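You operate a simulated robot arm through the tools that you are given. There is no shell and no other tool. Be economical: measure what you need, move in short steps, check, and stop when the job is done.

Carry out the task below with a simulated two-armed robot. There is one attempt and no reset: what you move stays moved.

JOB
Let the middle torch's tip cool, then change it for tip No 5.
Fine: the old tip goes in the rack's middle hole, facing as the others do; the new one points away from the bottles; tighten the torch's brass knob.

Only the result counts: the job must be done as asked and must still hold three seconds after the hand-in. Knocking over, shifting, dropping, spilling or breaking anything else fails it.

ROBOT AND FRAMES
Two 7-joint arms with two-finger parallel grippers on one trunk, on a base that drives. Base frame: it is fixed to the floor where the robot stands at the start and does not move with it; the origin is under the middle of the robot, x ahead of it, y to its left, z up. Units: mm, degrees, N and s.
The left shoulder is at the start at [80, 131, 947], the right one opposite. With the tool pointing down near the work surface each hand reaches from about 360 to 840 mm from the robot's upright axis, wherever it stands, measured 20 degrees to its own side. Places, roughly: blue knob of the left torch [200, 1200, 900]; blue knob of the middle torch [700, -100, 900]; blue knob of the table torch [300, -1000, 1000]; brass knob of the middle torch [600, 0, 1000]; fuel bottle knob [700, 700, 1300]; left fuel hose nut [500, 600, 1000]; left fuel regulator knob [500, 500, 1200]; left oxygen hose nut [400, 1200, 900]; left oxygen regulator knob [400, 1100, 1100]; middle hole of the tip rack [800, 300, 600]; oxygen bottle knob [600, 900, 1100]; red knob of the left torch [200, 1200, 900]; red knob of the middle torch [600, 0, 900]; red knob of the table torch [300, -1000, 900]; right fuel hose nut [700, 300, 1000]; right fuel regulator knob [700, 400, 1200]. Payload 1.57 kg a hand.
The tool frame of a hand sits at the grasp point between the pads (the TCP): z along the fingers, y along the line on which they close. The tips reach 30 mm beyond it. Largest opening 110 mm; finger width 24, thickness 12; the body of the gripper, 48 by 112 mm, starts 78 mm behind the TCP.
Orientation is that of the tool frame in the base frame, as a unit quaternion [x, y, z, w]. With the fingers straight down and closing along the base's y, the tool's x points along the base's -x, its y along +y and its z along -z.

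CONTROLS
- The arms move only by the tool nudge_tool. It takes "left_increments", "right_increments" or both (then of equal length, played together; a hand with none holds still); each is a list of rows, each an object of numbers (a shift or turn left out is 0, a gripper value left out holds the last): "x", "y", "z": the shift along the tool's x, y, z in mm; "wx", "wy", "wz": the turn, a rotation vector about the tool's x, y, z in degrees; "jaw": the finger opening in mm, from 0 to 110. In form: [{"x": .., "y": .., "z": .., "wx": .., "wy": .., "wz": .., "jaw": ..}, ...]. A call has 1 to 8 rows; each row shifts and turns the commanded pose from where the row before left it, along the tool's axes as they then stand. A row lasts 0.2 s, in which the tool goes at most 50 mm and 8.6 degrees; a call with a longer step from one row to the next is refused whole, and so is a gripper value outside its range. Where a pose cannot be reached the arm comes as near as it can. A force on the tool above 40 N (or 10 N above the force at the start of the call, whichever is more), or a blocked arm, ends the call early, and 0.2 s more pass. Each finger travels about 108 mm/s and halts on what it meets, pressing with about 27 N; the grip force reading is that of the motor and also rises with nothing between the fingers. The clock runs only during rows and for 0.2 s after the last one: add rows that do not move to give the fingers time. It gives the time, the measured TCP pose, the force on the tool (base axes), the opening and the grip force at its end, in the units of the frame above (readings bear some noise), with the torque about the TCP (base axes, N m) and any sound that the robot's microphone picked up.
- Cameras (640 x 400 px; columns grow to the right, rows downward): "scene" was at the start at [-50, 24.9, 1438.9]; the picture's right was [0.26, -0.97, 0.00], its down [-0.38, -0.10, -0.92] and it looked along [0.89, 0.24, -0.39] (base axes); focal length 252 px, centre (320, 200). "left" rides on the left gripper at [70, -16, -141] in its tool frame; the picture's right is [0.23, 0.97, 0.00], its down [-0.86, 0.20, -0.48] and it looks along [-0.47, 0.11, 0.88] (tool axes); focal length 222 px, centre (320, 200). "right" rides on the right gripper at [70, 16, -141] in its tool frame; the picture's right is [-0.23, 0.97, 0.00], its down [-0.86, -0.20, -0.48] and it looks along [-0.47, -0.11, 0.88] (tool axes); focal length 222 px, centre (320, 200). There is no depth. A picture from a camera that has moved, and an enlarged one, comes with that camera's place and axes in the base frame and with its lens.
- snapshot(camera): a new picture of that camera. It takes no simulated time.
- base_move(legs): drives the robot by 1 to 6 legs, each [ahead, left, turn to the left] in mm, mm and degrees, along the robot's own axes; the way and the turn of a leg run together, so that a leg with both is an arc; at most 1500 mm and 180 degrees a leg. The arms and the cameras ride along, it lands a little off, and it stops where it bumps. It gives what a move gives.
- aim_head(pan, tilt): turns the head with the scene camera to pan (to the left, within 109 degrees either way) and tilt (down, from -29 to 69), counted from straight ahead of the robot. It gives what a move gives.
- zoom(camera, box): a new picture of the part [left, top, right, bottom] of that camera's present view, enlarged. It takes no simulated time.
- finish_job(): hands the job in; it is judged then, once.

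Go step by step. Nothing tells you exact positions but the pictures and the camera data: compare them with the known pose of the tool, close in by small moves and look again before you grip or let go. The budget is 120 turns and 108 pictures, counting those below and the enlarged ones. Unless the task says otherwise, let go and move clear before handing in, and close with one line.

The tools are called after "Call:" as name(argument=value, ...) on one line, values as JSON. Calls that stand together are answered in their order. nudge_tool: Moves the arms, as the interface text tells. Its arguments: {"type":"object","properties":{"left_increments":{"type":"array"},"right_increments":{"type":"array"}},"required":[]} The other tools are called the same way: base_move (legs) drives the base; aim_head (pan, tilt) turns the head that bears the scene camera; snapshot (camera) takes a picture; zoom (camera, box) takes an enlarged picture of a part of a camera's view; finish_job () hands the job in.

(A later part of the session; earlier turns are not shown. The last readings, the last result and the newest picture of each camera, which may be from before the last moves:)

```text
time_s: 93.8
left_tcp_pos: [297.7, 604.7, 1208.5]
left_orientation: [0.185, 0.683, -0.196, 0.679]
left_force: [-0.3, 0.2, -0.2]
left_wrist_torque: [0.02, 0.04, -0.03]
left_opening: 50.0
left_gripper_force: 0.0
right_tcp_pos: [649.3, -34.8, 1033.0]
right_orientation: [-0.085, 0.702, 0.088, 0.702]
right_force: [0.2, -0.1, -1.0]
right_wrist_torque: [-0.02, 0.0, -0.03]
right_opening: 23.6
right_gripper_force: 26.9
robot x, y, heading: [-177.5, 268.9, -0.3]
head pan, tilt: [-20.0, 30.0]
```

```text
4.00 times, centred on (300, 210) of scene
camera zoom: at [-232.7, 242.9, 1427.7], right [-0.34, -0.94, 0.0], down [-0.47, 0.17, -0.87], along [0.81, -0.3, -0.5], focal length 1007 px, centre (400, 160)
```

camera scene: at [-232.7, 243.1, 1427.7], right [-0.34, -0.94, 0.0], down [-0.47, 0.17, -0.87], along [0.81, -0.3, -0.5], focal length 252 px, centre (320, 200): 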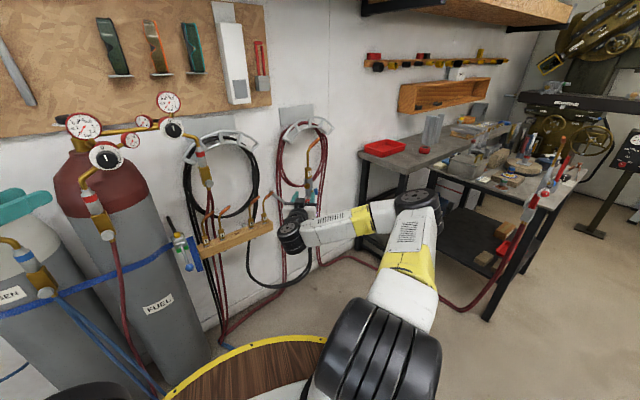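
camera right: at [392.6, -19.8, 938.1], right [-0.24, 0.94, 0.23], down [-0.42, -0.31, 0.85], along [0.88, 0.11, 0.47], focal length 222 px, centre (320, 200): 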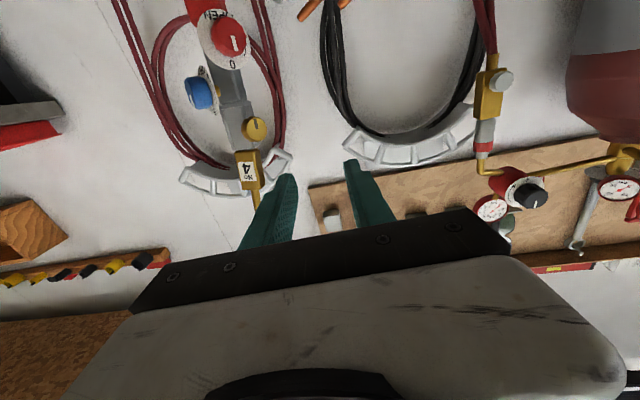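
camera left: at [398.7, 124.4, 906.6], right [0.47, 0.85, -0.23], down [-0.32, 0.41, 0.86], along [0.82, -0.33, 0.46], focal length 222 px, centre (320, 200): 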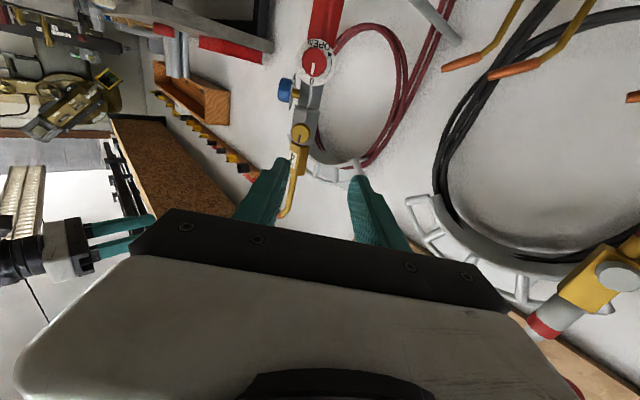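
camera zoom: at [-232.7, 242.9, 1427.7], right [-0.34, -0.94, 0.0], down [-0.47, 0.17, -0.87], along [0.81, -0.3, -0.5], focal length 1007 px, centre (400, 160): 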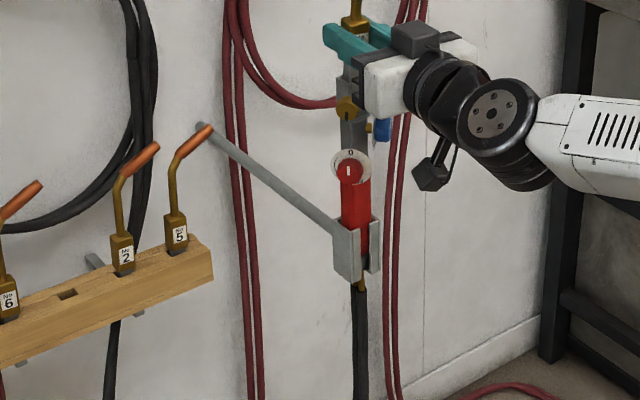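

Now the torch has slid back down and the shank is mostly out; force is just the tip's weight. Pull up further.

Call:
nudge_tool(right_increments=[{"x": -6}, {"x": -6}, {"x": -6}, {"x": -6}, {"x": -6}, {}])

Call:
zoom(camera="right", box=[220, 40, 420, 240])

```text
time_s: 95.2
left_tcp_pos: [296.1, 604.7, 1209.3]
left_orientation: [0.185, 0.683, -0.195, 0.679]
left_force: [0.6, 0.1, 0.2]
left_wrist_torque: [0.02, 0.02, 0.03]
left_opening: 50.2
left_gripper_force: 0.1
right_tcp_pos: [647.8, -34.3, 1061.0]
right_orientation: [-0.085, 0.702, 0.088, 0.702]
right_force: [0.2, 0.0, -0.4]
right_wrist_torque: [-0.01, 0.01, -0.01]
right_opening: 23.7
right_gripper_force: 27.0
robot x, y, heading: [-176.2, 272.9, 0.2]
head pan, tilt: [-20.0, 30.0]
```

```text
2.00 times, centred on (320, 140) of right
camera zoom: at [507.0, -52.5, 992.1], right [-0.24, 0.94, 0.23], down [-0.42, -0.31, 0.85], along [0.88, 0.1, 0.47], focal length 444 px, centre (320, 320)
```

zoom: 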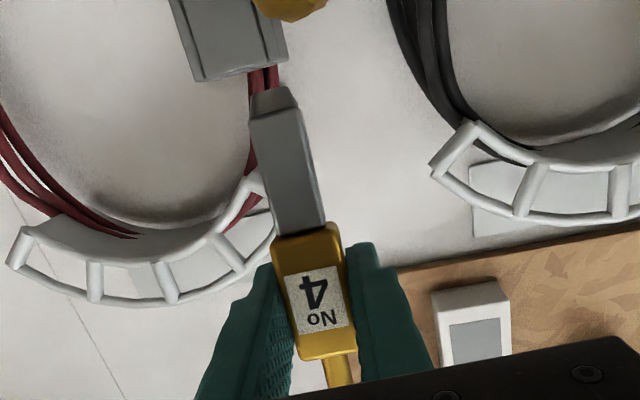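

The No 4 tip is out. The rack line computes as rotated about 17° in yaw, like the torch, so I'll square the robot to the wall. First I'll lift and withdraw, and tuck the left hand a bit.

Call:
nudge_tool(right_increments=[{"x": -20}, {"x": -15}, {"z": -30}, {"z": -30}, {"z": -30}, {"z": -30}], left_increments=[{"z": -15}, {"z": -15}, {"z": -15}, {"z": -15}, {}, {}])

Call:
base_move(legs=[[0, 0, 16.5]])

Call:
aim_head(pan=-5, tilt=35)

Call:
snapshot(camera="scene")

```text
time_s: 96.6
left_tcp_pos: [244.5, 637.4, 1208.7]
left_orientation: [0.184, 0.683, -0.196, 0.679]
left_force: [0.1, 0.2, -0.2]
left_wrist_torque: [-0.02, -0.01, -0.03]
left_opening: 50.0
left_gripper_force: 0.0
right_tcp_pos: [533.4, -63.7, 1097.8]
right_orientation: [-0.085, 0.702, 0.087, 0.702]
right_force: [0.0, -0.6, -1.2]
right_wrist_torque: [0.02, 0.01, 0.04]
right_opening: 23.7
right_gripper_force: 27.4
robot x, y, heading: [-178.9, 270.9, -0.0]
head pan, tilt: [-20.0, 30.0]
```

```text
time_s: 98.0
left_tcp_pos: [129.4, 738.3, 1208.7]
left_orientation: [0.088, 0.702, -0.099, 0.7]
left_force: [0.9, -0.2, 0.8]
left_wrist_torque: [0.04, 0.01, 0.01]
left_opening: 50.1
left_gripper_force: 0.1
right_tcp_pos: [597.6, 143.7, 1097.5]
right_orientation: [-0.182, 0.683, 0.184, 0.683]
right_force: [0.3, -0.1, -1.4]
right_wrist_torque: [0.0, 0.0, 0.01]
right_opening: 23.8
right_gripper_force: 27.3
robot x, y, heading: [-176.4, 273.1, 16.0]
head pan, tilt: [-20.0, 30.0]
```

```text
time_s: 98.7
left_tcp_pos: [128.5, 737.5, 1208.3]
left_orientation: [0.088, 0.702, -0.099, 0.7]
left_force: [0.0, 1.3, 0.5]
left_wrist_torque: [0.01, 0.01, 0.01]
left_opening: 50.1
left_gripper_force: 0.2
right_tcp_pos: [598.9, 145.4, 1098.0]
right_orientation: [-0.181, 0.684, 0.184, 0.683]
right_force: [0.4, 0.7, -0.5]
right_wrist_torque: [-0.02, 0.05, 0.0]
right_opening: 23.5
right_gripper_force: 27.3
robot x, y, heading: [-177.8, 272.5, 15.9]
head pan, tilt: [-5.0, 35.0]
```

```text
46 pictures are left
camera scene: at [-225.9, 252.1, 1419.9], right [0.19, -0.98, 0.0], down [-0.56, -0.11, -0.82], along [0.8, 0.15, -0.57], focal length 252 px, centre (320, 200)
```

scene: 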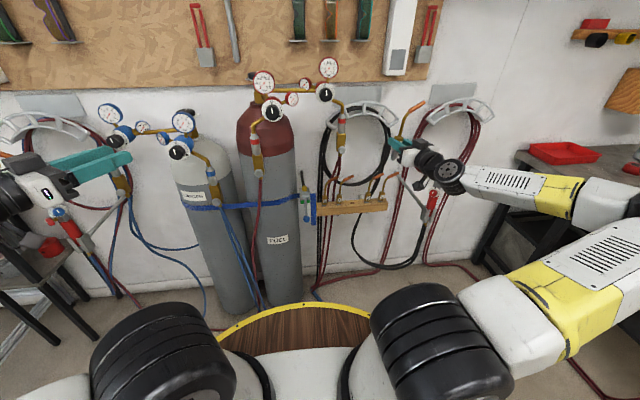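

Now yaw the hand to ~17° (square to the wall) and lower toward rack-approach height, well in front of the rack.

Call:
nudge_tool(right_increments=[{"wx": 6.4}, {"wx": 6.3}, {"x": 40}, {"x": 40}, {"x": 40}, {"x": 40}, {"x": 40}, {}])

Call:
nudge_tool(right_increments=[{"x": 40}, {"x": 40}, {"x": 35}, {}])

Call:
snapshot(camera="right")

Call:
zoom(camera="scene", box=[300, 140, 440, 260])

```text
time_s: 100.5
left_tcp_pos: [127.7, 737.3, 1208.1]
left_orientation: [0.088, 0.702, -0.098, 0.7]
left_force: [-0.3, 0.5, 0.0]
left_wrist_torque: [0.02, 0.0, 0.02]
left_opening: 50.3
left_gripper_force: 0.2
right_tcp_pos: [598.6, 146.6, 894.2]
right_orientation: [-0.105, 0.699, 0.107, 0.699]
right_force: [0.0, 0.1, -1.9]
right_wrist_torque: [0.02, 0.0, -0.03]
right_opening: 23.7
right_gripper_force: 27.3
robot x, y, heading: [-177.9, 272.3, 15.7]
head pan, tilt: [-5.0, 35.0]
```

```text
time_s: 101.5
left_tcp_pos: [128.6, 738.9, 1207.1]
left_orientation: [0.087, 0.702, -0.098, 0.7]
left_force: [-0.3, -0.2, -0.1]
left_wrist_torque: [0.0, -0.04, 0.02]
left_opening: 50.3
left_gripper_force: 0.0
right_tcp_pos: [598.8, 145.6, 781.8]
right_orientation: [-0.104, 0.7, 0.106, 0.699]
right_force: [-0.1, -0.6, -0.2]
right_wrist_torque: [-0.01, -0.02, 0.02]
right_opening: 23.6
right_gripper_force: 26.5
robot x, y, heading: [-177.4, 272.4, 15.9]
head pan, tilt: [-5.0, 35.0]
```

```text
45 pictures are left
camera right: at [458.4, 119.3, 712.0], right [-0.29, 0.93, 0.23], down [-0.4, -0.34, 0.85], along [0.87, 0.15, 0.47], focal length 222 px, centre (320, 200)
```

right: 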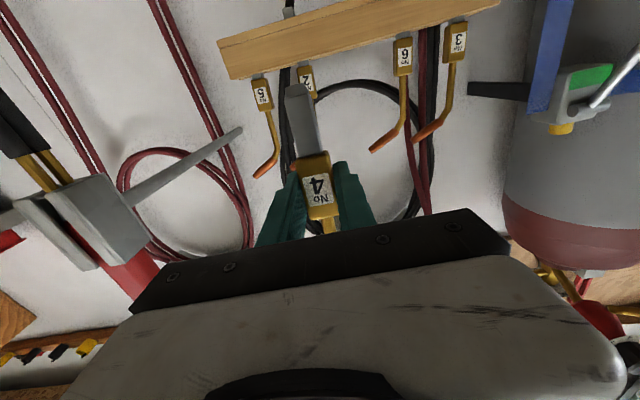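

```text
3.33 times, centred on (370, 200) of scene
camera zoom: at [-226.0, 252.1, 1419.9], right [0.19, -0.98, 0.0], down [-0.56, -0.11, -0.82], along [0.8, 0.16, -0.57], focal length 839 px, centre (153, 200)
```

zoom: 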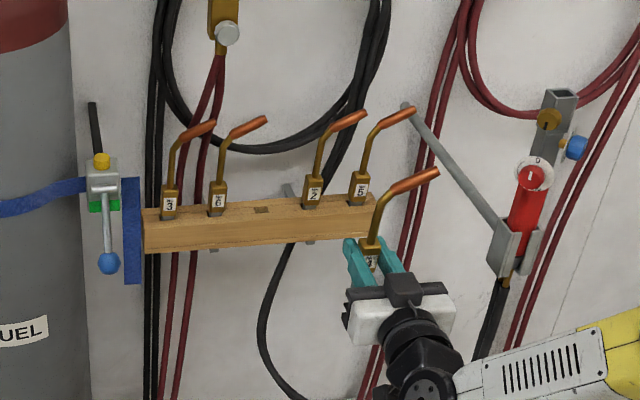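

The rack's middle hole is about [808,289,690], with my tip's label face at the TCP; the target TCP is about [804,287]. I'll drive closer at hover height.

Call:
base_move(legs=[[130, 40, 0]])

Call:
snapshot(camera="right")

```text
time_s: 102.8
left_tcp_pos: [241.2, 813.3, 1207.7]
left_orientation: [0.088, 0.702, -0.097, 0.7]
left_force: [0.7, -0.1, -0.1]
left_wrist_torque: [-0.03, 0.0, 0.0]
left_opening: 50.3
left_gripper_force: 0.0
right_tcp_pos: [714.0, 221.5, 781.8]
right_orientation: [-0.106, 0.699, 0.108, 0.699]
right_force: [0.2, -0.7, -1.8]
right_wrist_torque: [0.05, 0.03, -0.01]
right_opening: 23.4
right_gripper_force: 26.8
robot x, y, heading: [-63.7, 344.9, 15.9]
head pan, tilt: [-5.0, 35.0]
```

```text
43 pictures are left
camera right: at [572.7, 195.1, 712.1], right [-0.29, 0.93, 0.23], down [-0.4, -0.34, 0.85], along [0.87, 0.16, 0.46], focal length 222 px, centre (320, 200)
```

right: 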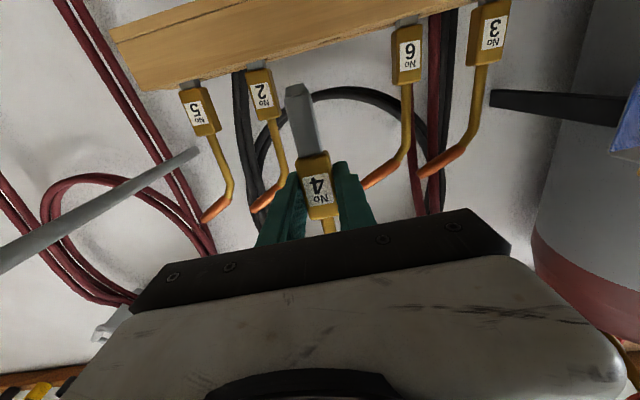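

Shift laterally 36 mm and advance half-way, then re-check against neighbours No 2 and No 6.

Call:
nudge_tool(right_increments=[{"y": 18}, {"y": 18}, {"z": 20}, {"z": 20}, {}])

Call:
snapshot(camera="right")

Call:
zoom(camera="scene", box=[290, 150, 390, 250])

```text
time_s: 104.0
left_tcp_pos: [241.5, 812.7, 1207.4]
left_orientation: [0.088, 0.702, -0.099, 0.7]
left_force: [-0.8, -0.6, 0.0]
left_wrist_torque: [0.03, 0.0, 0.0]
left_opening: 49.9
left_gripper_force: 0.1
right_tcp_pos: [739.7, 268.2, 785.6]
right_orientation: [-0.104, 0.701, 0.108, 0.697]
right_force: [-0.5, 0.2, 0.0]
right_wrist_torque: [-0.01, 0.01, 0.02]
right_opening: 23.3
right_gripper_force: 26.9
right hand out of reach, approached as far as the arm can: row 4
robot x, y, heading: [-63.8, 344.9, 16.1]
head pan, tilt: [-5.0, 35.0]
```

```text
42 pictures are left
camera right: at [598.8, 241.1, 717.0], right [-0.29, 0.93, 0.23], down [-0.39, -0.34, 0.86], along [0.87, 0.16, 0.46], focal length 222 px, centre (320, 200)
```

right: 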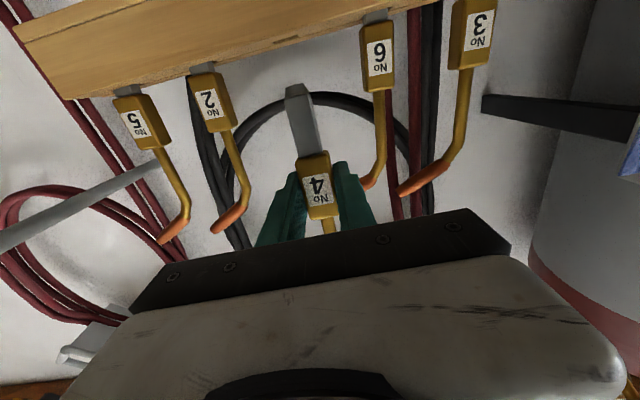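

```text
4.00 times, centred on (340, 200) of scene
camera zoom: at [-111.8, 326.5, 1419.9], right [0.19, -0.98, 0.0], down [-0.56, -0.11, -0.82], along [0.8, 0.16, -0.57], focal length 1007 px, centre (240, 200)
```

zoom: 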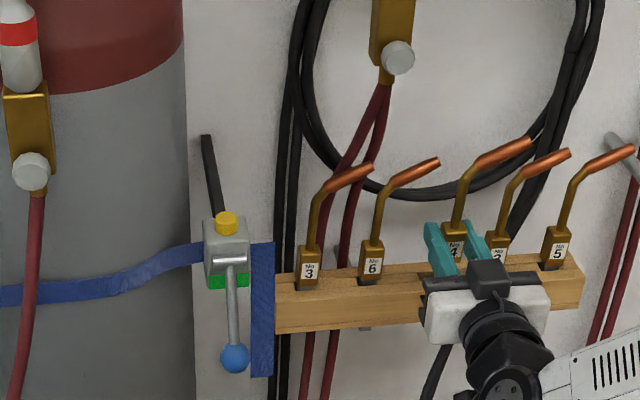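

The arm is at its reach limit at this height, so I'll retract the hand, bring the base nearer, then advance precisely with the arm.

Call:
nudge_tool(right_increments=[{"z": -25}, {"z": -25}, {"z": -25}, {"z": -25}, {}])

Call:
base_move(legs=[[105, 0, 0]])

Call:
snapshot(camera="right")

```text
time_s: 105.2
left_tcp_pos: [242.1, 812.2, 1207.1]
left_orientation: [0.087, 0.702, -0.098, 0.7]
left_force: [0.1, 0.7, -0.5]
left_wrist_torque: [0.0, 0.0, -0.07]
left_opening: 49.9
left_gripper_force: 0.1
right_tcp_pos: [645.4, 235.7, 786.7]
right_orientation: [-0.106, 0.7, 0.109, 0.698]
right_force: [-0.2, 0.5, -1.6]
right_wrist_torque: [0.01, 0.0, 0.02]
right_opening: 23.9
right_gripper_force: 27.3
robot x, y, heading: [-64.1, 349.6, 16.0]
head pan, tilt: [-5.0, 35.0]
```

```text
time_s: 106.4
left_tcp_pos: [346.9, 843.6, 1208.0]
left_orientation: [0.087, 0.702, -0.097, 0.7]
left_force: [0.1, 0.2, 0.1]
left_wrist_torque: [-0.03, 0.01, 0.0]
left_opening: 50.0
left_gripper_force: 0.0
right_tcp_pos: [749.7, 266.0, 787.1]
right_orientation: [-0.105, 0.7, 0.108, 0.698]
right_force: [-0.1, -0.3, -0.8]
right_wrist_torque: [0.03, -0.02, -0.01]
right_opening: 23.6
right_gripper_force: 27.1
robot x, y, heading: [41.9, 377.4, 16.1]
head pan, tilt: [-5.0, 35.0]
```

```text
40 pictures are left
camera right: at [608.8, 239.4, 718.3], right [-0.29, 0.93, 0.23], down [-0.39, -0.34, 0.86], along [0.87, 0.16, 0.46], focal length 222 px, centre (320, 200)
```

right: 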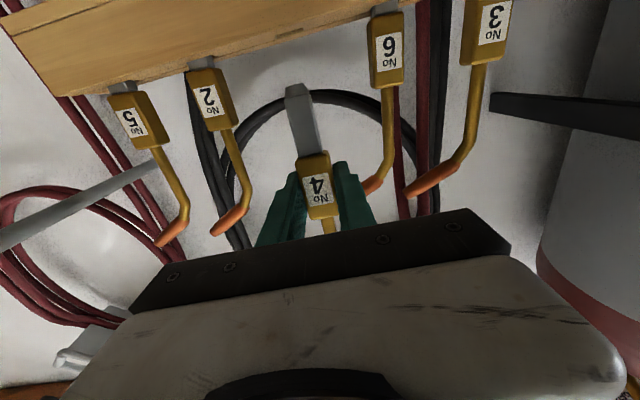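

The neighbours are equally spaced at 72 mm, and the hole sits about 2–3 mm to the right of my tool axis. I'll zoom to check the tip's tilt in the hand and the depth.

Call:
zoom(camera="right", box=[180, 0, 420, 240])

```text
1.67 times, centred on (300, 120) of right
camera zoom: at [608.8, 239.4, 718.3], right [-0.29, 0.93, 0.23], down [-0.39, -0.34, 0.86], along [0.87, 0.16, 0.46], focal length 370 px, centre (353, 333)
```

zoom: 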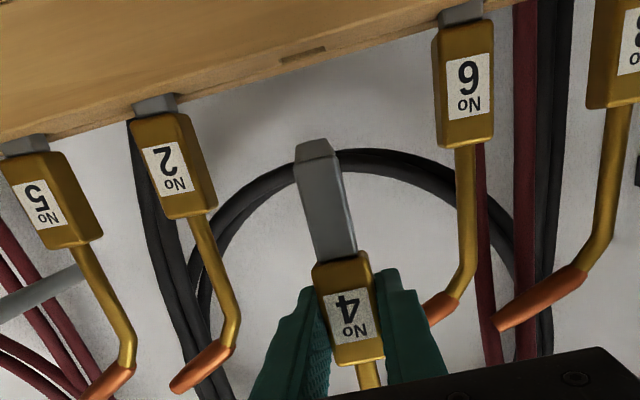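

The top of the middle hole is visible. My axis needs about 3 mm to the right and roughly 54 mm forward. I'll go part of the way and re-measure.

Call:
nudge_tool(right_increments=[{"y": -3}, {"z": 15}, {"z": 15}, {}])

Call:
zoom(camera="right", box=[180, 0, 420, 240])

```text
time_s: 107.4
left_tcp_pos: [346.7, 843.2, 1207.7]
left_orientation: [0.088, 0.702, -0.099, 0.7]
left_force: [-0.6, 0.1, 0.3]
left_wrist_torque: [0.02, -0.01, -0.03]
left_opening: 50.2
left_gripper_force: 0.1
right_tcp_pos: [780.1, 273.4, 788.2]
right_orientation: [-0.106, 0.7, 0.108, 0.698]
right_force: [0.6, 0.5, -1.2]
right_wrist_torque: [-0.02, 0.01, -0.02]
right_opening: 23.1
right_gripper_force: 27.2
robot x, y, heading: [39.9, 372.3, 16.0]
head pan, tilt: [-5.0, 35.0]
```

```text
1.67 times, centred on (300, 120) of right
camera zoom: at [638.8, 246.3, 718.4], right [-0.29, 0.93, 0.23], down [-0.39, -0.34, 0.86], along [0.87, 0.16, 0.46], focal length 370 px, centre (353, 333)
```

zoom: 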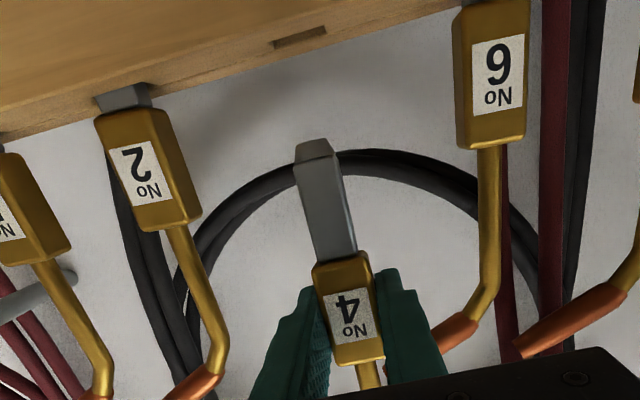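

Relative measurement says about 26 mm more forward and ~1 mm right. Advance 22 mm and check again.

Call:
nudge_tool(right_increments=[{"y": -1}, {"z": 11}, {"z": 11}, {}])

Call:
zoom(camera="right", box=[180, 0, 420, 240])

Call:
zoom(camera="scene", box=[270, 150, 390, 250])

```text
time_s: 108.4
left_tcp_pos: [346.2, 842.5, 1207.8]
left_orientation: [0.088, 0.702, -0.099, 0.7]
left_force: [-0.2, 0.4, 0.3]
left_wrist_torque: [0.0, -0.01, -0.04]
left_opening: 50.1
left_gripper_force: 0.1
right_tcp_pos: [800.5, 277.7, 787.9]
right_orientation: [-0.105, 0.7, 0.108, 0.698]
right_force: [-0.4, 0.3, -0.8]
right_wrist_torque: [0.0, 0.02, -0.02]
right_opening: 23.7
right_gripper_force: 27.0
robot x, y, heading: [43.0, 378.5, 16.1]
head pan, tilt: [-5.0, 35.0]
```

```text
1.67 times, centred on (300, 120) of right
camera zoom: at [659.7, 251.4, 718.8], right [-0.29, 0.93, 0.23], down [-0.39, -0.34, 0.86], along [0.87, 0.16, 0.46], focal length 370 px, centre (353, 333)
```

zoom: 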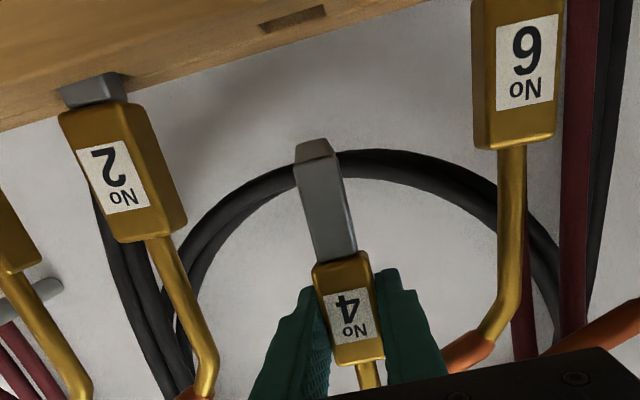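

```text
4.00 times, centred on (330, 200) of scene
camera zoom: at [-7.1, 356.7, 1419.9], right [0.19, -0.98, 0.0], down [-0.56, -0.11, -0.82], along [0.8, 0.16, -0.57], focal length 1007 px, centre (280, 200)
```

zoom: 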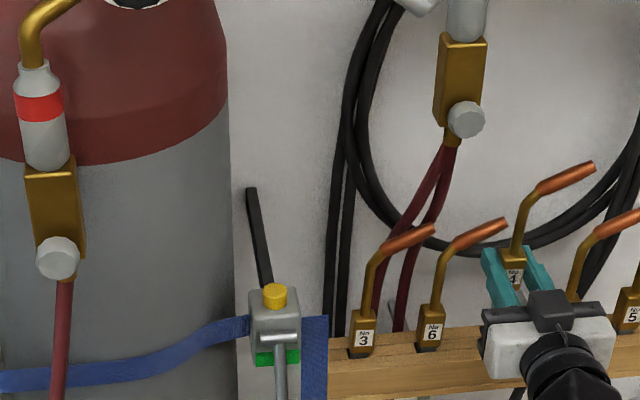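

Cross-checking both cameras, my tip leans ~2.7° in the hand and sits about 4.6 mm too far right at label height. I'll straighten and shift, move 3 mm forward, then lower partly.

Call:
nudge_tool(right_increments=[{"wz": -2.7, "y": 4.6}, {"z": 3}, {"x": 10}, {"x": 10}, {}])

Call:
zoom(camera="right", box=[180, 0, 420, 240])

```text
time_s: 109.6
left_tcp_pos: [347.3, 842.9, 1208.0]
left_orientation: [0.089, 0.702, -0.1, 0.7]
left_force: [-0.5, 0.8, 0.0]
left_wrist_torque: [0.0, 0.01, 0.0]
left_opening: 50.0
left_gripper_force: 0.1
right_tcp_pos: [801.2, 279.4, 781.8]
right_orientation: [-0.122, 0.698, 0.091, 0.699]
right_force: [0.5, -0.3, -0.9]
right_wrist_torque: [0.0, -0.02, 0.0]
right_opening: 23.7
right_gripper_force: 26.8
right hand out of reach, approached as far as the arm can: row 3, 4
robot x, y, heading: [42.1, 380.4, 16.0]
head pan, tilt: [-5.0, 35.0]
```

```text
1.67 times, centred on (300, 120) of right
camera zoom: at [661.4, 249.6, 713.4], right [-0.29, 0.94, 0.19], down [-0.4, -0.3, 0.87], along [0.87, 0.18, 0.47], focal length 370 px, centre (353, 333)
```

zoom: 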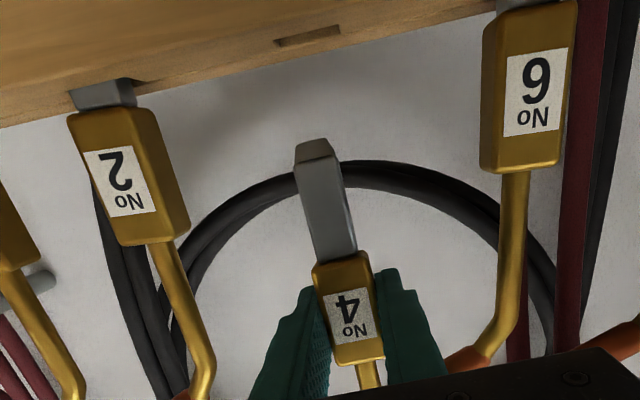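

The arm hit a reach limit while lowering. I'll back out in front of the rack, shift the base right, and test lowering to 718 there in free space.

Call:
nudge_tool(right_increments=[{"z": -25}, {"z": -25}, {"z": -25}, {"z": -15}])

Call:
base_move(legs=[[0, -100, 0]])

Call:
nudge_tool(right_increments=[{"y": 33}, {"y": 33}, {"y": 34}, {"x": 20}, {"x": 20}, {"x": 20}, {}])

```text
time_s: 110.6
left_tcp_pos: [346.3, 843.3, 1209.0]
left_orientation: [0.087, 0.702, -0.098, 0.7]
left_force: [-0.8, 0.4, -0.2]
left_wrist_torque: [0.01, 0.0, -0.01]
left_opening: 50.1
left_gripper_force: 0.1
right_tcp_pos: [717.6, 251.0, 792.1]
right_orientation: [-0.122, 0.698, 0.091, 0.7]
right_force: [0.7, 0.2, -1.4]
right_wrist_torque: [-0.03, 0.01, -0.02]
right_opening: 23.5
right_gripper_force: 26.9
right hand out of reach, approached as far as the arm can: row 2, 3, 4
robot x, y, heading: [41.9, 379.3, 16.0]
head pan, tilt: [-5.0, 35.0]
```

```text
time_s: 111.8
left_tcp_pos: [374.0, 746.1, 1206.7]
left_orientation: [0.088, 0.702, -0.099, 0.7]
left_force: [-0.3, 0.7, -0.8]
left_wrist_torque: [0.0, 0.0, -0.01]
left_opening: 50.2
left_gripper_force: 0.1
right_tcp_pos: [746.1, 154.6, 791.9]
right_orientation: [-0.123, 0.698, 0.092, 0.699]
right_force: [0.8, -0.1, -0.6]
right_wrist_torque: [-0.01, -0.04, -0.01]
right_opening: 23.6
right_gripper_force: 27.3
robot x, y, heading: [67.2, 282.4, 16.4]
head pan, tilt: [-5.0, 35.0]
```

```text
time_s: 113.4
left_tcp_pos: [375.0, 746.6, 1207.8]
left_orientation: [0.086, 0.702, -0.097, 0.7]
left_force: [-0.2, -0.3, 0.0]
left_wrist_torque: [-0.02, -0.01, -0.03]
left_opening: 50.0
left_gripper_force: 0.1
right_tcp_pos: [745.0, 230.2, 807.4]
right_orientation: [-0.122, 0.699, 0.091, 0.699]
right_force: [-0.3, 0.5, -1.3]
right_wrist_torque: [-0.03, 0.01, 0.01]
right_opening: 23.7
right_gripper_force: 26.8
right hand out of reach, approached as far as the arm can: row 1, 2, 3, 4, 5, 6
robot x, y, heading: [68.5, 275.0, 16.0]
head pan, tilt: [-5.0, 35.0]
```

The feasible region lies further out and to the right. I'll move the base back and left and test lowering with the arm more extended, still in front of the rack.

Call:
base_move(legs=[[-151, 0, 0], [0, 184, 0]])

Call:
nudge_tool(right_increments=[{"y": -38}, {"y": -38, "z": 15}, {"y": -38, "z": 25}, {"y": -36, "z": 25}, {"z": 35}, {"z": 32}, {"x": 20}, {"x": 20}])

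Call:
nudge_tool(right_increments=[{"x": 20}, {"x": 20}, {"x": 15}, {}])

```text
time_s: 115.9
left_tcp_pos: [175.2, 882.0, 1207.8]
left_orientation: [0.084, 0.703, -0.094, 0.7]
left_force: [0.1, 0.1, -0.8]
left_wrist_torque: [-0.01, -0.02, 0.0]
left_opening: 50.3
left_gripper_force: 0.0
right_tcp_pos: [550.5, 371.3, 807.7]
right_orientation: [-0.126, 0.698, 0.096, 0.698]
right_force: [0.6, 0.6, -1.7]
right_wrist_torque: [-0.03, 0.04, 0.0]
right_opening: 23.6
right_gripper_force: 26.2
robot x, y, heading: [-122.5, 414.5, 16.5]
head pan, tilt: [-5.0, 35.0]
```

```text
time_s: 117.7
left_tcp_pos: [176.1, 882.7, 1208.0]
left_orientation: [0.085, 0.702, -0.095, 0.7]
left_force: [0.0, 0.2, 0.4]
left_wrist_torque: [-0.01, 0.0, 0.01]
left_opening: 50.2
left_gripper_force: 0.1
right_tcp_pos: [724.5, 268.9, 782.7]
right_orientation: [-0.126, 0.698, 0.095, 0.698]
right_force: [-0.3, 0.7, -1.0]
right_wrist_torque: [0.01, -0.03, -0.02]
right_opening: 23.6
right_gripper_force: 27.2
right hand out of reach, approached as far as the arm can: row 8
robot x, y, heading: [-125.2, 414.5, 16.7]
head pan, tilt: [-5.0, 35.0]
```

```text
time_s: 118.7
left_tcp_pos: [175.8, 884.0, 1208.4]
left_orientation: [0.084, 0.703, -0.095, 0.7]
left_force: [-0.2, -1.0, 0.1]
left_wrist_torque: [-0.02, 0.0, 0.0]
left_opening: 50.0
left_gripper_force: 0.0
right_tcp_pos: [713.7, 265.7, 780.8]
right_orientation: [-0.126, 0.699, 0.097, 0.698]
right_force: [-0.1, -0.3, -1.0]
right_wrist_torque: [-0.01, 0.02, -0.02]
right_opening: 23.6
right_gripper_force: 27.4
right hand out of reach, approached as far as the arm can: row 1, 2, 3
robot x, y, heading: [-124.4, 417.3, 16.6]
head pan, tilt: [-5.0, 35.0]
```

The level hand bottoms out near z=780 in this branch. As before, I'll yaw the hand inward, lower it, then unwind, to see whether the arm finds a better branch (free space in front of the rack).

Call:
nudge_tool(right_increments=[{"wx": -8.5, "z": -10}, {"wx": -8.5, "z": -10}, {"wx": -8.5}, {"wx": -8.5}, {"wx": -8}, {"x": 20}, {"x": 20}, {"x": 20}])

Call:
nudge_tool(right_increments=[{"x": 15}, {"wx": 8}, {"wx": 8}, {"wx": 8}, {"wx": 8}, {"wx": 8}, {}])

```text
time_s: 120.5
left_tcp_pos: [176.4, 883.2, 1207.6]
left_orientation: [0.084, 0.703, -0.095, 0.7]
left_force: [0.2, 0.3, -0.3]
left_wrist_torque: [-0.03, 0.03, -0.01]
left_opening: 50.2
left_gripper_force: 0.0
right_tcp_pos: [655.8, 264.3, 794.9]
right_orientation: [-0.367, 0.619, 0.338, 0.607]
right_force: [-0.1, -0.4, -1.2]
right_wrist_torque: [0.03, 0.04, 0.0]
right_opening: 23.6
right_gripper_force: 26.8
right hand out of reach, approached as far as the arm can: row 3, 4, 5, 6, 7, 8
robot x, y, heading: [-128.7, 411.6, 16.6]
head pan, tilt: [-5.0, 35.0]
```

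```text
time_s: 122.1
left_tcp_pos: [175.4, 882.1, 1206.9]
left_orientation: [0.085, 0.703, -0.096, 0.7]
left_force: [-0.4, 0.7, 0.2]
left_wrist_torque: [-0.02, -0.01, -0.03]
left_opening: 50.0
left_gripper_force: 0.0
right_tcp_pos: [652.4, 263.8, 794.0]
right_orientation: [-0.137, 0.697, 0.106, 0.696]
right_force: [-0.5, 1.1, -1.3]
right_wrist_torque: [0.01, 0.0, 0.03]
right_opening: 23.7
right_gripper_force: 27.3
right hand out of reach, approached as far as the arm can: row 1
robot x, y, heading: [-123.9, 414.0, 16.6]
head pan, tilt: [-5.0, 35.0]
```

That didn't help. I'll test the opposite yaw (hand pointing right of the robot's axis) for lowering.

Call:
nudge_tool(right_increments=[{"wx": 8.5}, {"wx": 8.5}, {"wx": 8.5}, {"wx": 8.5}, {"x": 20}, {"x": 20}, {"x": 20}, {}])

Call:
snapshot(camera="scene")

```text
time_s: 123.9
left_tcp_pos: [176.0, 883.3, 1207.4]
left_orientation: [0.084, 0.703, -0.095, 0.7]
left_force: [0.5, 0.6, 0.3]
left_wrist_torque: [-0.02, 0.01, 0.0]
left_opening: 50.2
left_gripper_force: 0.1
right_tcp_pos: [649.3, 240.8, 794.4]
right_orientation: [0.071, 0.698, -0.1, 0.705]
right_force: [-0.6, 0.3, -2.0]
right_wrist_torque: [-0.02, -0.02, 0.01]
right_opening: 23.8
right_gripper_force: 27.6
right hand out of reach, approached as far as the arm can: row 4, 5, 6, 7
robot x, y, heading: [-124.0, 417.7, 16.6]
head pan, tilt: [-5.0, 35.0]
```

```text
34 pictures are left
camera scene: at [-173.2, 393.2, 1419.9], right [0.2, -0.98, 0.0], down [-0.56, -0.12, -0.82], along [0.8, 0.16, -0.57], focal length 252 px, centre (320, 200)
```

scene: 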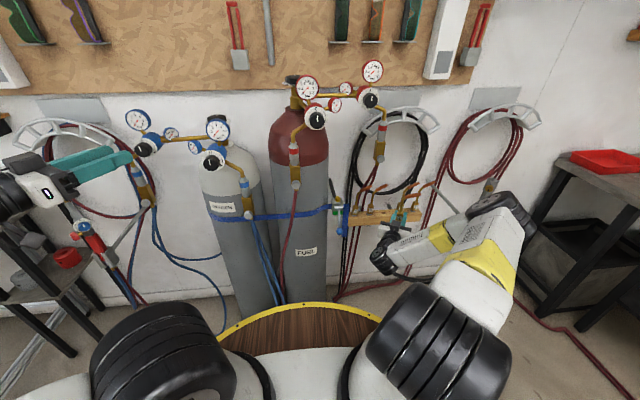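

A level hand can't get lower here. I'll test how much downward pitch is needed to reach rack height, then regrip the tip pitched (using the torch socket to hold it).

Call:
nudge_tool(right_increments=[{"wx": -8.5}, {"wx": -8.5}, {"wx": -6.5}, {"wy": 8.5}, {"wy": 8.5}, {"wy": 8}, {"x": 18, "z": 8}, {"x": 18, "z": 8}])

Call:
nudge_tool(right_increments=[{"x": 18, "z": 8}, {"x": 18, "z": 8}, {"x": 18, "z": 8}, {}])

```text
time_s: 125.7
left_tcp_pos: [175.4, 883.1, 1207.5]
left_orientation: [0.084, 0.703, -0.095, 0.7]
left_force: [-0.7, 0.6, 0.5]
left_wrist_torque: [-0.01, -0.01, -0.03]
left_opening: 49.9
left_gripper_force: 0.0
right_tcp_pos: [649.1, 240.4, 756.3]
right_orientation: [-0.081, 0.84, 0.026, 0.536]
right_force: [-0.8, 0.2, -0.9]
right_wrist_torque: [0.0, 0.06, -0.04]
right_opening: 23.7
right_gripper_force: 27.3
robot x, y, heading: [-127.2, 414.7, 16.5]
head pan, tilt: [-5.0, 35.0]
```

```text
time_s: 126.7
left_tcp_pos: [175.1, 884.1, 1207.6]
left_orientation: [0.084, 0.703, -0.095, 0.7]
left_force: [0.2, 0.6, 0.3]
left_wrist_torque: [0.01, 0.0, 0.0]
left_opening: 50.1
left_gripper_force: 0.0
right_tcp_pos: [648.5, 238.9, 699.7]
right_orientation: [-0.081, 0.84, 0.026, 0.536]
right_force: [-0.7, -0.7, -1.3]
right_wrist_torque: [0.02, 0.0, 0.0]
right_opening: 23.5
right_gripper_force: 26.8
robot x, y, heading: [-123.3, 411.8, 16.7]
head pan, tilt: [-5.0, 35.0]
```

With 25° of pitch the hand reaches rack height easily. The safest regrip is to set No 4 back in the torch socket (known pose), regrip it pitched, and return. Lift first and drive back.

Call:
nudge_tool(right_increments=[{"x": -36, "z": -18}, {"x": -36, "z": -18}, {"x": -36, "z": -18}, {"x": -36, "z": -18}, {"x": -36, "z": -18}, {"x": -36, "z": -18}, {"wy": -8.5}, {"wy": -8.5}])

Call:
nudge_tool(right_increments=[{"wy": -8}, {"x": -40}, {"x": -40}, {"x": -40}, {"x": -40}, {}])

Call:
base_move(legs=[[0, 0, -16.6], [-52, -141, 0]])

```text
time_s: 128.5
left_tcp_pos: [176.3, 883.5, 1207.2]
left_orientation: [0.084, 0.703, -0.094, 0.7]
left_force: [-0.7, 0.6, 0.0]
left_wrist_torque: [0.03, -0.03, -0.04]
left_opening: 50.3
left_gripper_force: 0.2
right_tcp_pos: [640.5, 247.4, 940.1]
right_orientation: [-0.077, 0.751, 0.037, 0.655]
right_force: [-1.4, 0.4, -0.7]
right_wrist_torque: [0.0, 0.04, 0.01]
right_opening: 23.5
right_gripper_force: 27.5
robot x, y, heading: [-125.7, 415.5, 16.9]
head pan, tilt: [-5.0, 35.0]
```

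```text
time_s: 129.9
left_tcp_pos: [175.2, 884.4, 1208.0]
left_orientation: [0.083, 0.703, -0.095, 0.7]
left_force: [-0.2, 0.6, 0.0]
left_wrist_torque: [0.03, -0.01, 0.01]
left_opening: 50.2
left_gripper_force: 0.1
right_tcp_pos: [636.9, 252.0, 1098.0]
right_orientation: [-0.073, 0.703, 0.043, 0.706]
right_force: [-1.0, -0.8, -2.4]
right_wrist_torque: [0.01, 0.02, 0.01]
right_opening: 23.8
right_gripper_force: 27.6
robot x, y, heading: [-126.3, 416.4, 16.4]
head pan, tilt: [-5.0, 35.0]
```

```text
time_s: 132.2
left_tcp_pos: [243.3, 635.7, 1208.1]
left_orientation: [0.183, 0.684, -0.192, 0.68]
left_force: [-0.3, -0.9, 0.2]
left_wrist_torque: [0.02, 0.02, 0.01]
left_opening: 49.7
left_gripper_force: 0.0
right_tcp_pos: [510.0, -99.4, 1099.4]
right_orientation: [0.027, 0.707, -0.058, 0.705]
right_force: [0.4, 0.4, -1.2]
right_wrist_torque: [0.04, 0.02, -0.04]
right_opening: 23.5
right_gripper_force: 27.1
robot x, y, heading: [-175.0, 270.6, 0.5]
head pan, tilt: [-5.0, 35.0]
```

Now return to the recorded pull-out pose: yaw 14°, roll level, above the socket.

Call:
nudge_tool(right_increments=[{"wx": -7, "wz": 2.5}, {"wx": -7}, {"wx": -7}, {"y": 29, "x": 14}, {"z": 40}, {"z": 40}, {"z": 30}, {}])

Call:
zoom(camera="right", box=[180, 20, 420, 240])

```text
time_s: 134.0
left_tcp_pos: [243.1, 635.9, 1209.0]
left_orientation: [0.182, 0.684, -0.193, 0.68]
left_force: [0.4, 0.1, 0.1]
left_wrist_torque: [0.0, 0.01, 0.0]
left_opening: 50.2
left_gripper_force: 0.0
right_tcp_pos: [608.8, -42.6, 1079.3]
right_orientation: [-0.087, 0.703, 0.088, 0.701]
right_force: [0.2, 0.3, -1.2]
right_wrist_torque: [0.06, 0.0, 0.02]
right_opening: 23.6
right_gripper_force: 26.6
robot x, y, heading: [-179.5, 268.9, 0.2]
head pan, tilt: [-5.0, 35.0]
```

```text
1.82 times, centred on (300, 130) of right
camera zoom: at [466.6, -60.8, 1009.7], right [-0.24, 0.94, 0.23], down [-0.41, -0.31, 0.86], along [0.88, 0.11, 0.46], focal length 404 px, centre (356, 327)
```

zoom: 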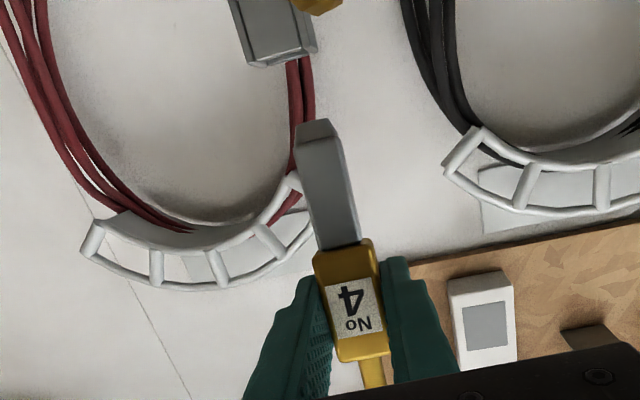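

Advance the last 41 mm to the recorded x,y, then lower to just inside the socket.

Call:
nudge_tool(right_increments=[{"z": 20, "y": -2}, {"z": 21}, {}])

Call:
zoom(camera="right", box=[180, 20, 420, 240])

Call:
zoom(camera="scene", box=[360, 110, 440, 190])

```text
time_s: 134.8
left_tcp_pos: [243.0, 635.0, 1208.8]
left_orientation: [0.183, 0.684, -0.193, 0.68]
left_force: [-0.1, 0.3, 0.2]
left_wrist_torque: [0.02, 0.0, 0.0]
left_opening: 50.5
left_gripper_force: 0.0
right_tcp_pos: [649.3, -35.9, 1080.0]
right_orientation: [-0.087, 0.703, 0.088, 0.7]
right_force: [1.1, -0.6, -0.9]
right_wrist_torque: [-0.01, 0.0, -0.01]
right_opening: 23.6
right_gripper_force: 26.7
robot x, y, heading: [-181.3, 267.6, 0.4]
head pan, tilt: [-5.0, 35.0]
```

```text
1.82 times, centred on (300, 130) of right
camera zoom: at [507.9, -54.6, 1010.5], right [-0.24, 0.94, 0.23], down [-0.41, -0.31, 0.86], along [0.88, 0.11, 0.46], focal length 404 px, centre (356, 327)
```

zoom: 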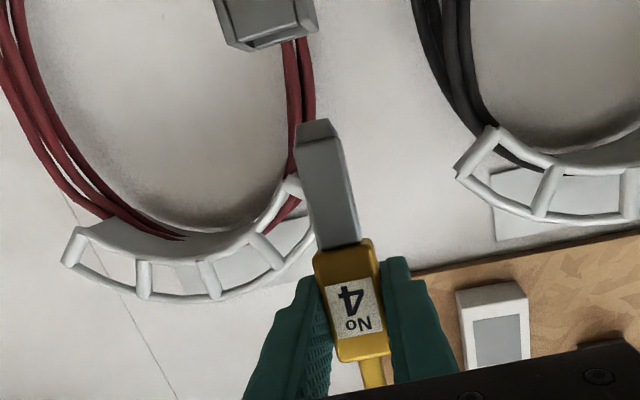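

```text
5.00 times, centred on (400, 150) of scene
camera zoom: at [-229.0, 262.9, 1419.9], right [-0.08, -1.0, 0.0], down [-0.57, 0.05, -0.82], along [0.82, -0.07, -0.57], focal length 1259 px, centre (-80, 450)
```

zoom: 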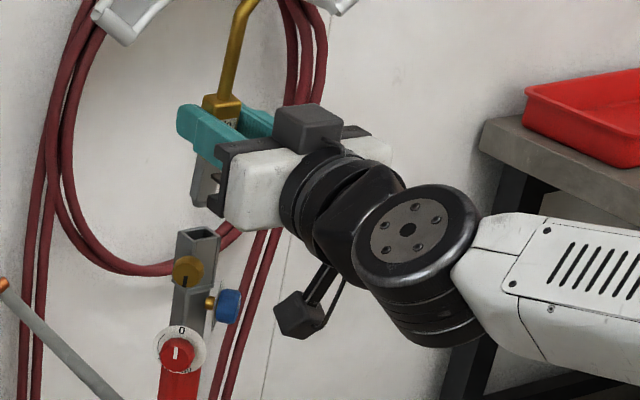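

Pose repeats the pull-out line, and the scene view shows the shank above the socket. Lower gently.

Call:
nudge_tool(right_increments=[{"x": 6}, {"x": 6}, {"x": 6}, {"x": 6}, {"x": 6}, {"x": 4}, {}])

Call:
zoom(camera="right", box=[180, 20, 420, 240])

```text
time_s: 136.4
left_tcp_pos: [242.0, 636.3, 1206.6]
left_orientation: [0.183, 0.683, -0.193, 0.68]
left_force: [0.4, -0.3, 0.1]
left_wrist_torque: [-0.04, 0.02, 0.02]
left_opening: 50.3
left_gripper_force: 0.1
right_tcp_pos: [649.4, -35.6, 1054.0]
right_orientation: [-0.087, 0.7, 0.087, 0.703]
right_force: [-1.7, 0.5, 29.0]
right_wrist_torque: [0.24, -0.21, 0.04]
right_opening: 23.3
right_gripper_force: 27.3
robot x, y, heading: [-178.6, 267.7, 0.3]
head pan, tilt: [-5.0, 35.0]
```

```text
1.82 times, centred on (300, 130) of right
camera zoom: at [508.5, -54.2, 983.2], right [-0.24, 0.94, 0.23], down [-0.42, -0.31, 0.85], along [0.88, 0.11, 0.47], focal length 404 px, centre (356, 327)
```

zoom: 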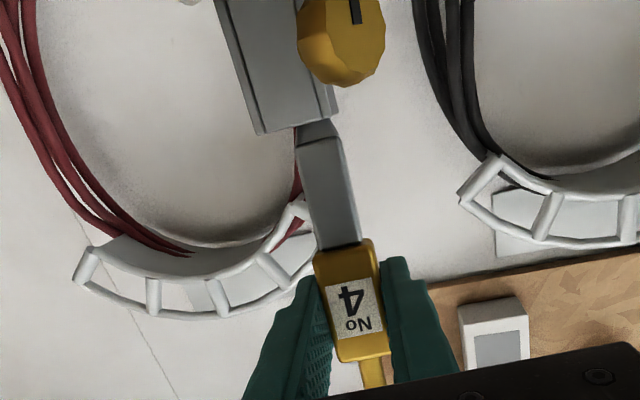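

The shank rests on the socket's left rim, so the torch sits ~4 mm further right than my shank. Lift, shift, and retry.

Call:
nudge_tool(right_increments=[{"x": -8}, {"y": -4}, {}, {"x": 5}, {"x": 5}, {"x": 4}, {}])

Call:
zoom(camera="right", box=[180, 20, 420, 240])

```text
time_s: 138.0
left_tcp_pos: [243.2, 633.8, 1207.6]
left_orientation: [0.182, 0.684, -0.193, 0.68]
left_force: [0.6, 0.0, -0.4]
left_wrist_torque: [0.02, -0.01, -0.02]
left_opening: 49.9
left_gripper_force: 0.1
right_tcp_pos: [650.9, -39.2, 1043.5]
right_orientation: [-0.088, 0.703, 0.088, 0.7]
right_force: [-0.4, -0.9, -1.5]
right_wrist_torque: [-0.04, 0.0, 0.0]
right_opening: 23.5
right_gripper_force: 26.8
robot x, y, heading: [-173.2, 270.0, 0.3]
head pan, tilt: [-5.0, 35.0]
```

```text
1.82 times, centred on (300, 130) of right
camera zoom: at [508.4, -58.1, 973.3], right [-0.24, 0.94, 0.23], down [-0.41, -0.31, 0.86], along [0.88, 0.11, 0.46], focal length 404 px, centre (356, 327)
```

zoom: 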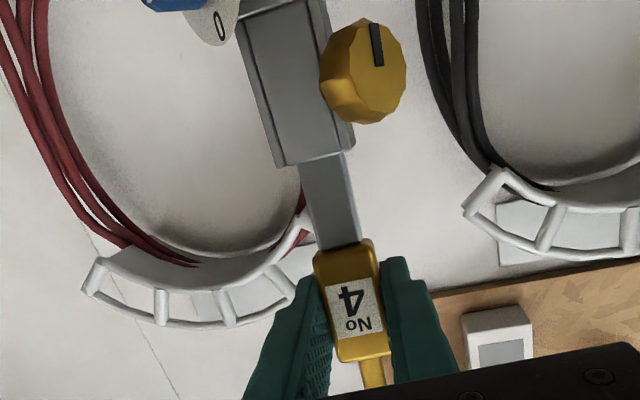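

It's in the socket now with no force. Lower to the seat.

Call:
nudge_tool(right_increments=[{"x": 6}, {"x": 6}, {"x": 6}, {"x": 5}, {}])

```text
time_s: 139.2
left_tcp_pos: [242.9, 634.5, 1207.8]
left_orientation: [0.182, 0.684, -0.194, 0.68]
left_force: [0.2, -1.0, -0.2]
left_wrist_torque: [0.0, 0.02, 0.0]
left_opening: 50.1
left_gripper_force: 0.1
right_tcp_pos: [648.2, -38.1, 1022.3]
right_orientation: [-0.087, 0.702, 0.087, 0.702]
right_force: [1.3, -0.3, 18.7]
right_wrist_torque: [-0.12, 0.23, 0.22]
right_opening: 23.3
right_gripper_force: 26.8
robot x, y, heading: [-174.8, 268.2, 0.4]
head pan, tilt: [-5.0, 35.0]
```

Seated enough to stand on its own. Release, back off, pitch the hand 25° down and re-approach the block along the pitched axis.

Call:
nudge_tool(right_increments=[{"jaw": 44}, {}, {"z": -30}, {"z": -30}, {"x": -30}, {"wy": 8.4}, {"wy": 8.3}, {"wy": 8.3}])

Call:
zoom(camera="right", box=[180, 20, 420, 240])

```text
time_s: 141.0
left_tcp_pos: [244.9, 635.4, 1209.4]
left_orientation: [0.183, 0.683, -0.192, 0.68]
left_force: [-0.8, -0.3, 0.3]
left_wrist_torque: [-0.01, 0.01, 0.03]
left_opening: 50.1
left_gripper_force: 0.0
right_tcp_pos: [593.3, -56.3, 1050.0]
right_orientation: [-0.104, 0.839, 0.067, 0.531]
right_force: [-0.5, -0.6, -0.5]
right_wrist_torque: [0.0, -0.01, 0.03]
right_opening: 44.2
right_gripper_force: 0.1
robot x, y, heading: [-176.6, 269.7, 0.3]
head pan, tilt: [-5.0, 35.0]
```

```text
1.82 times, centred on (300, 130) of right
camera zoom: at [435.5, -78.6, 1047.0], right [-0.14, 0.97, 0.21], down [-0.02, -0.21, 0.98], along [0.99, 0.14, 0.05], focal length 404 px, centre (356, 327)
```

zoom: 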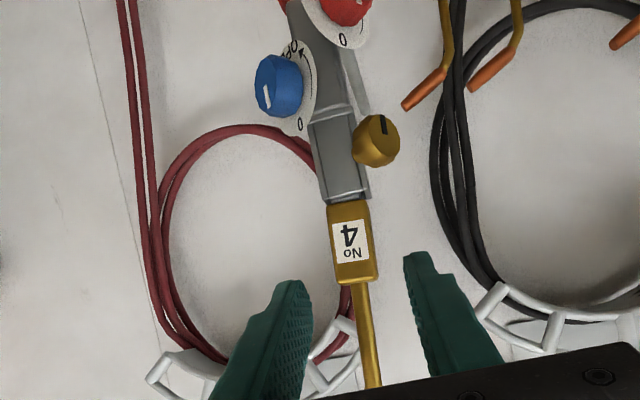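

Aligned. Advance 62 mm along the pitched axis and close on the block.

Call:
nudge_tool(right_increments=[{"z": 21, "x": 2}, {"z": 21}, {"z": 20}, {}, {"jaw": 10}, {}, {}])

Call:
zoom(camera="right", box=[180, 20, 420, 240])

```text
time_s: 142.6
left_tcp_pos: [243.7, 636.0, 1208.4]
left_orientation: [0.183, 0.684, -0.193, 0.68]
left_force: [-0.4, -1.0, -0.2]
left_wrist_torque: [0.0, 0.03, 0.01]
left_opening: 50.1
left_gripper_force: 0.1
right_tcp_pos: [645.0, -40.0, 1022.5]
right_orientation: [-0.104, 0.838, 0.067, 0.531]
right_force: [0.9, 0.7, 0.2]
right_wrist_torque: [0.03, -0.05, -0.02]
right_opening: 23.3
right_gripper_force: 27.6
robot x, y, heading: [-174.4, 268.7, 0.3]
head pan, tilt: [-5.0, 35.0]
```

```text
1.82 times, centred on (300, 130) of right
camera zoom: at [487.7, -63.5, 1018.6], right [-0.15, 0.97, 0.21], down [-0.02, -0.21, 0.98], along [0.99, 0.14, 0.05], focal length 404 px, centre (356, 327)
```

zoom: 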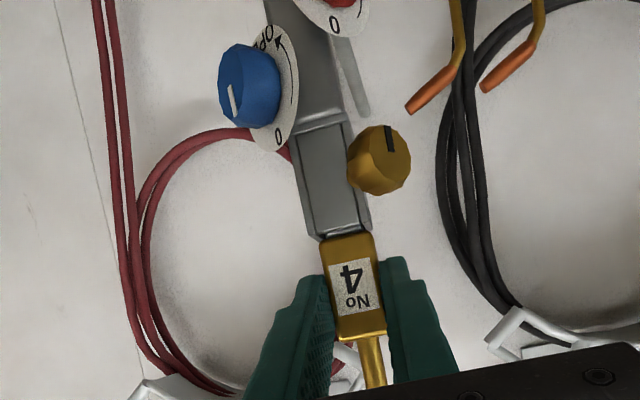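

Good pitched grip. Pull straight up out of the socket.

Call:
nudge_tool(right_increments=[{"x": -7.2, "z": -3.4}, {"x": -7.2, "z": -3.4}, {"x": -7.2, "z": -3.4}, {"x": -7.2, "z": -3.4}, {"x": -7.2, "z": -3.4}, {"x": -7.2, "z": -3.4}, {"x": -7.2, "z": -3.4}, {"x": -7.2, "z": -3.4}])

Call:
zoom(camera="right", box=[180, 20, 420, 240])

```text
time_s: 144.4
left_tcp_pos: [242.8, 634.8, 1208.2]
left_orientation: [0.183, 0.684, -0.194, 0.68]
left_force: [0.1, 0.2, -0.1]
left_wrist_torque: [0.0, -0.01, 0.0]
left_opening: 50.3
left_gripper_force: 0.2
right_tcp_pos: [644.4, -41.8, 1086.9]
right_orientation: [-0.104, 0.838, 0.067, 0.532]
right_force: [-1.1, 0.1, -0.3]
right_wrist_torque: [-0.01, 0.04, 0.03]
right_opening: 23.3
right_gripper_force: 26.4
robot x, y, heading: [-180.3, 270.9, 0.1]
head pan, tilt: [-5.0, 35.0]
```

```text
1.82 times, centred on (300, 130) of right
camera zoom: at [487.9, -64.7, 1083.9], right [-0.15, 0.97, 0.21], down [-0.02, -0.21, 0.98], along [0.99, 0.14, 0.05], focal length 404 px, centre (356, 327)
```

zoom: 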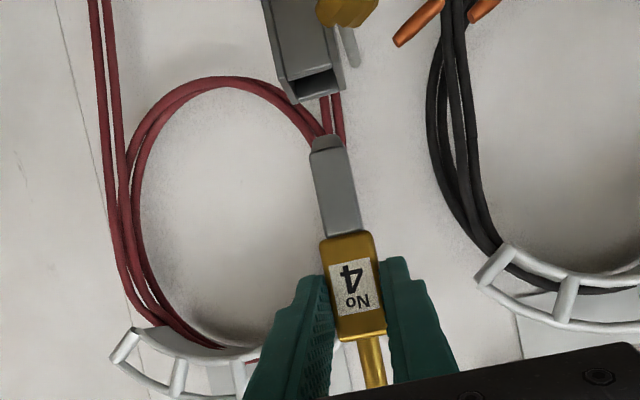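

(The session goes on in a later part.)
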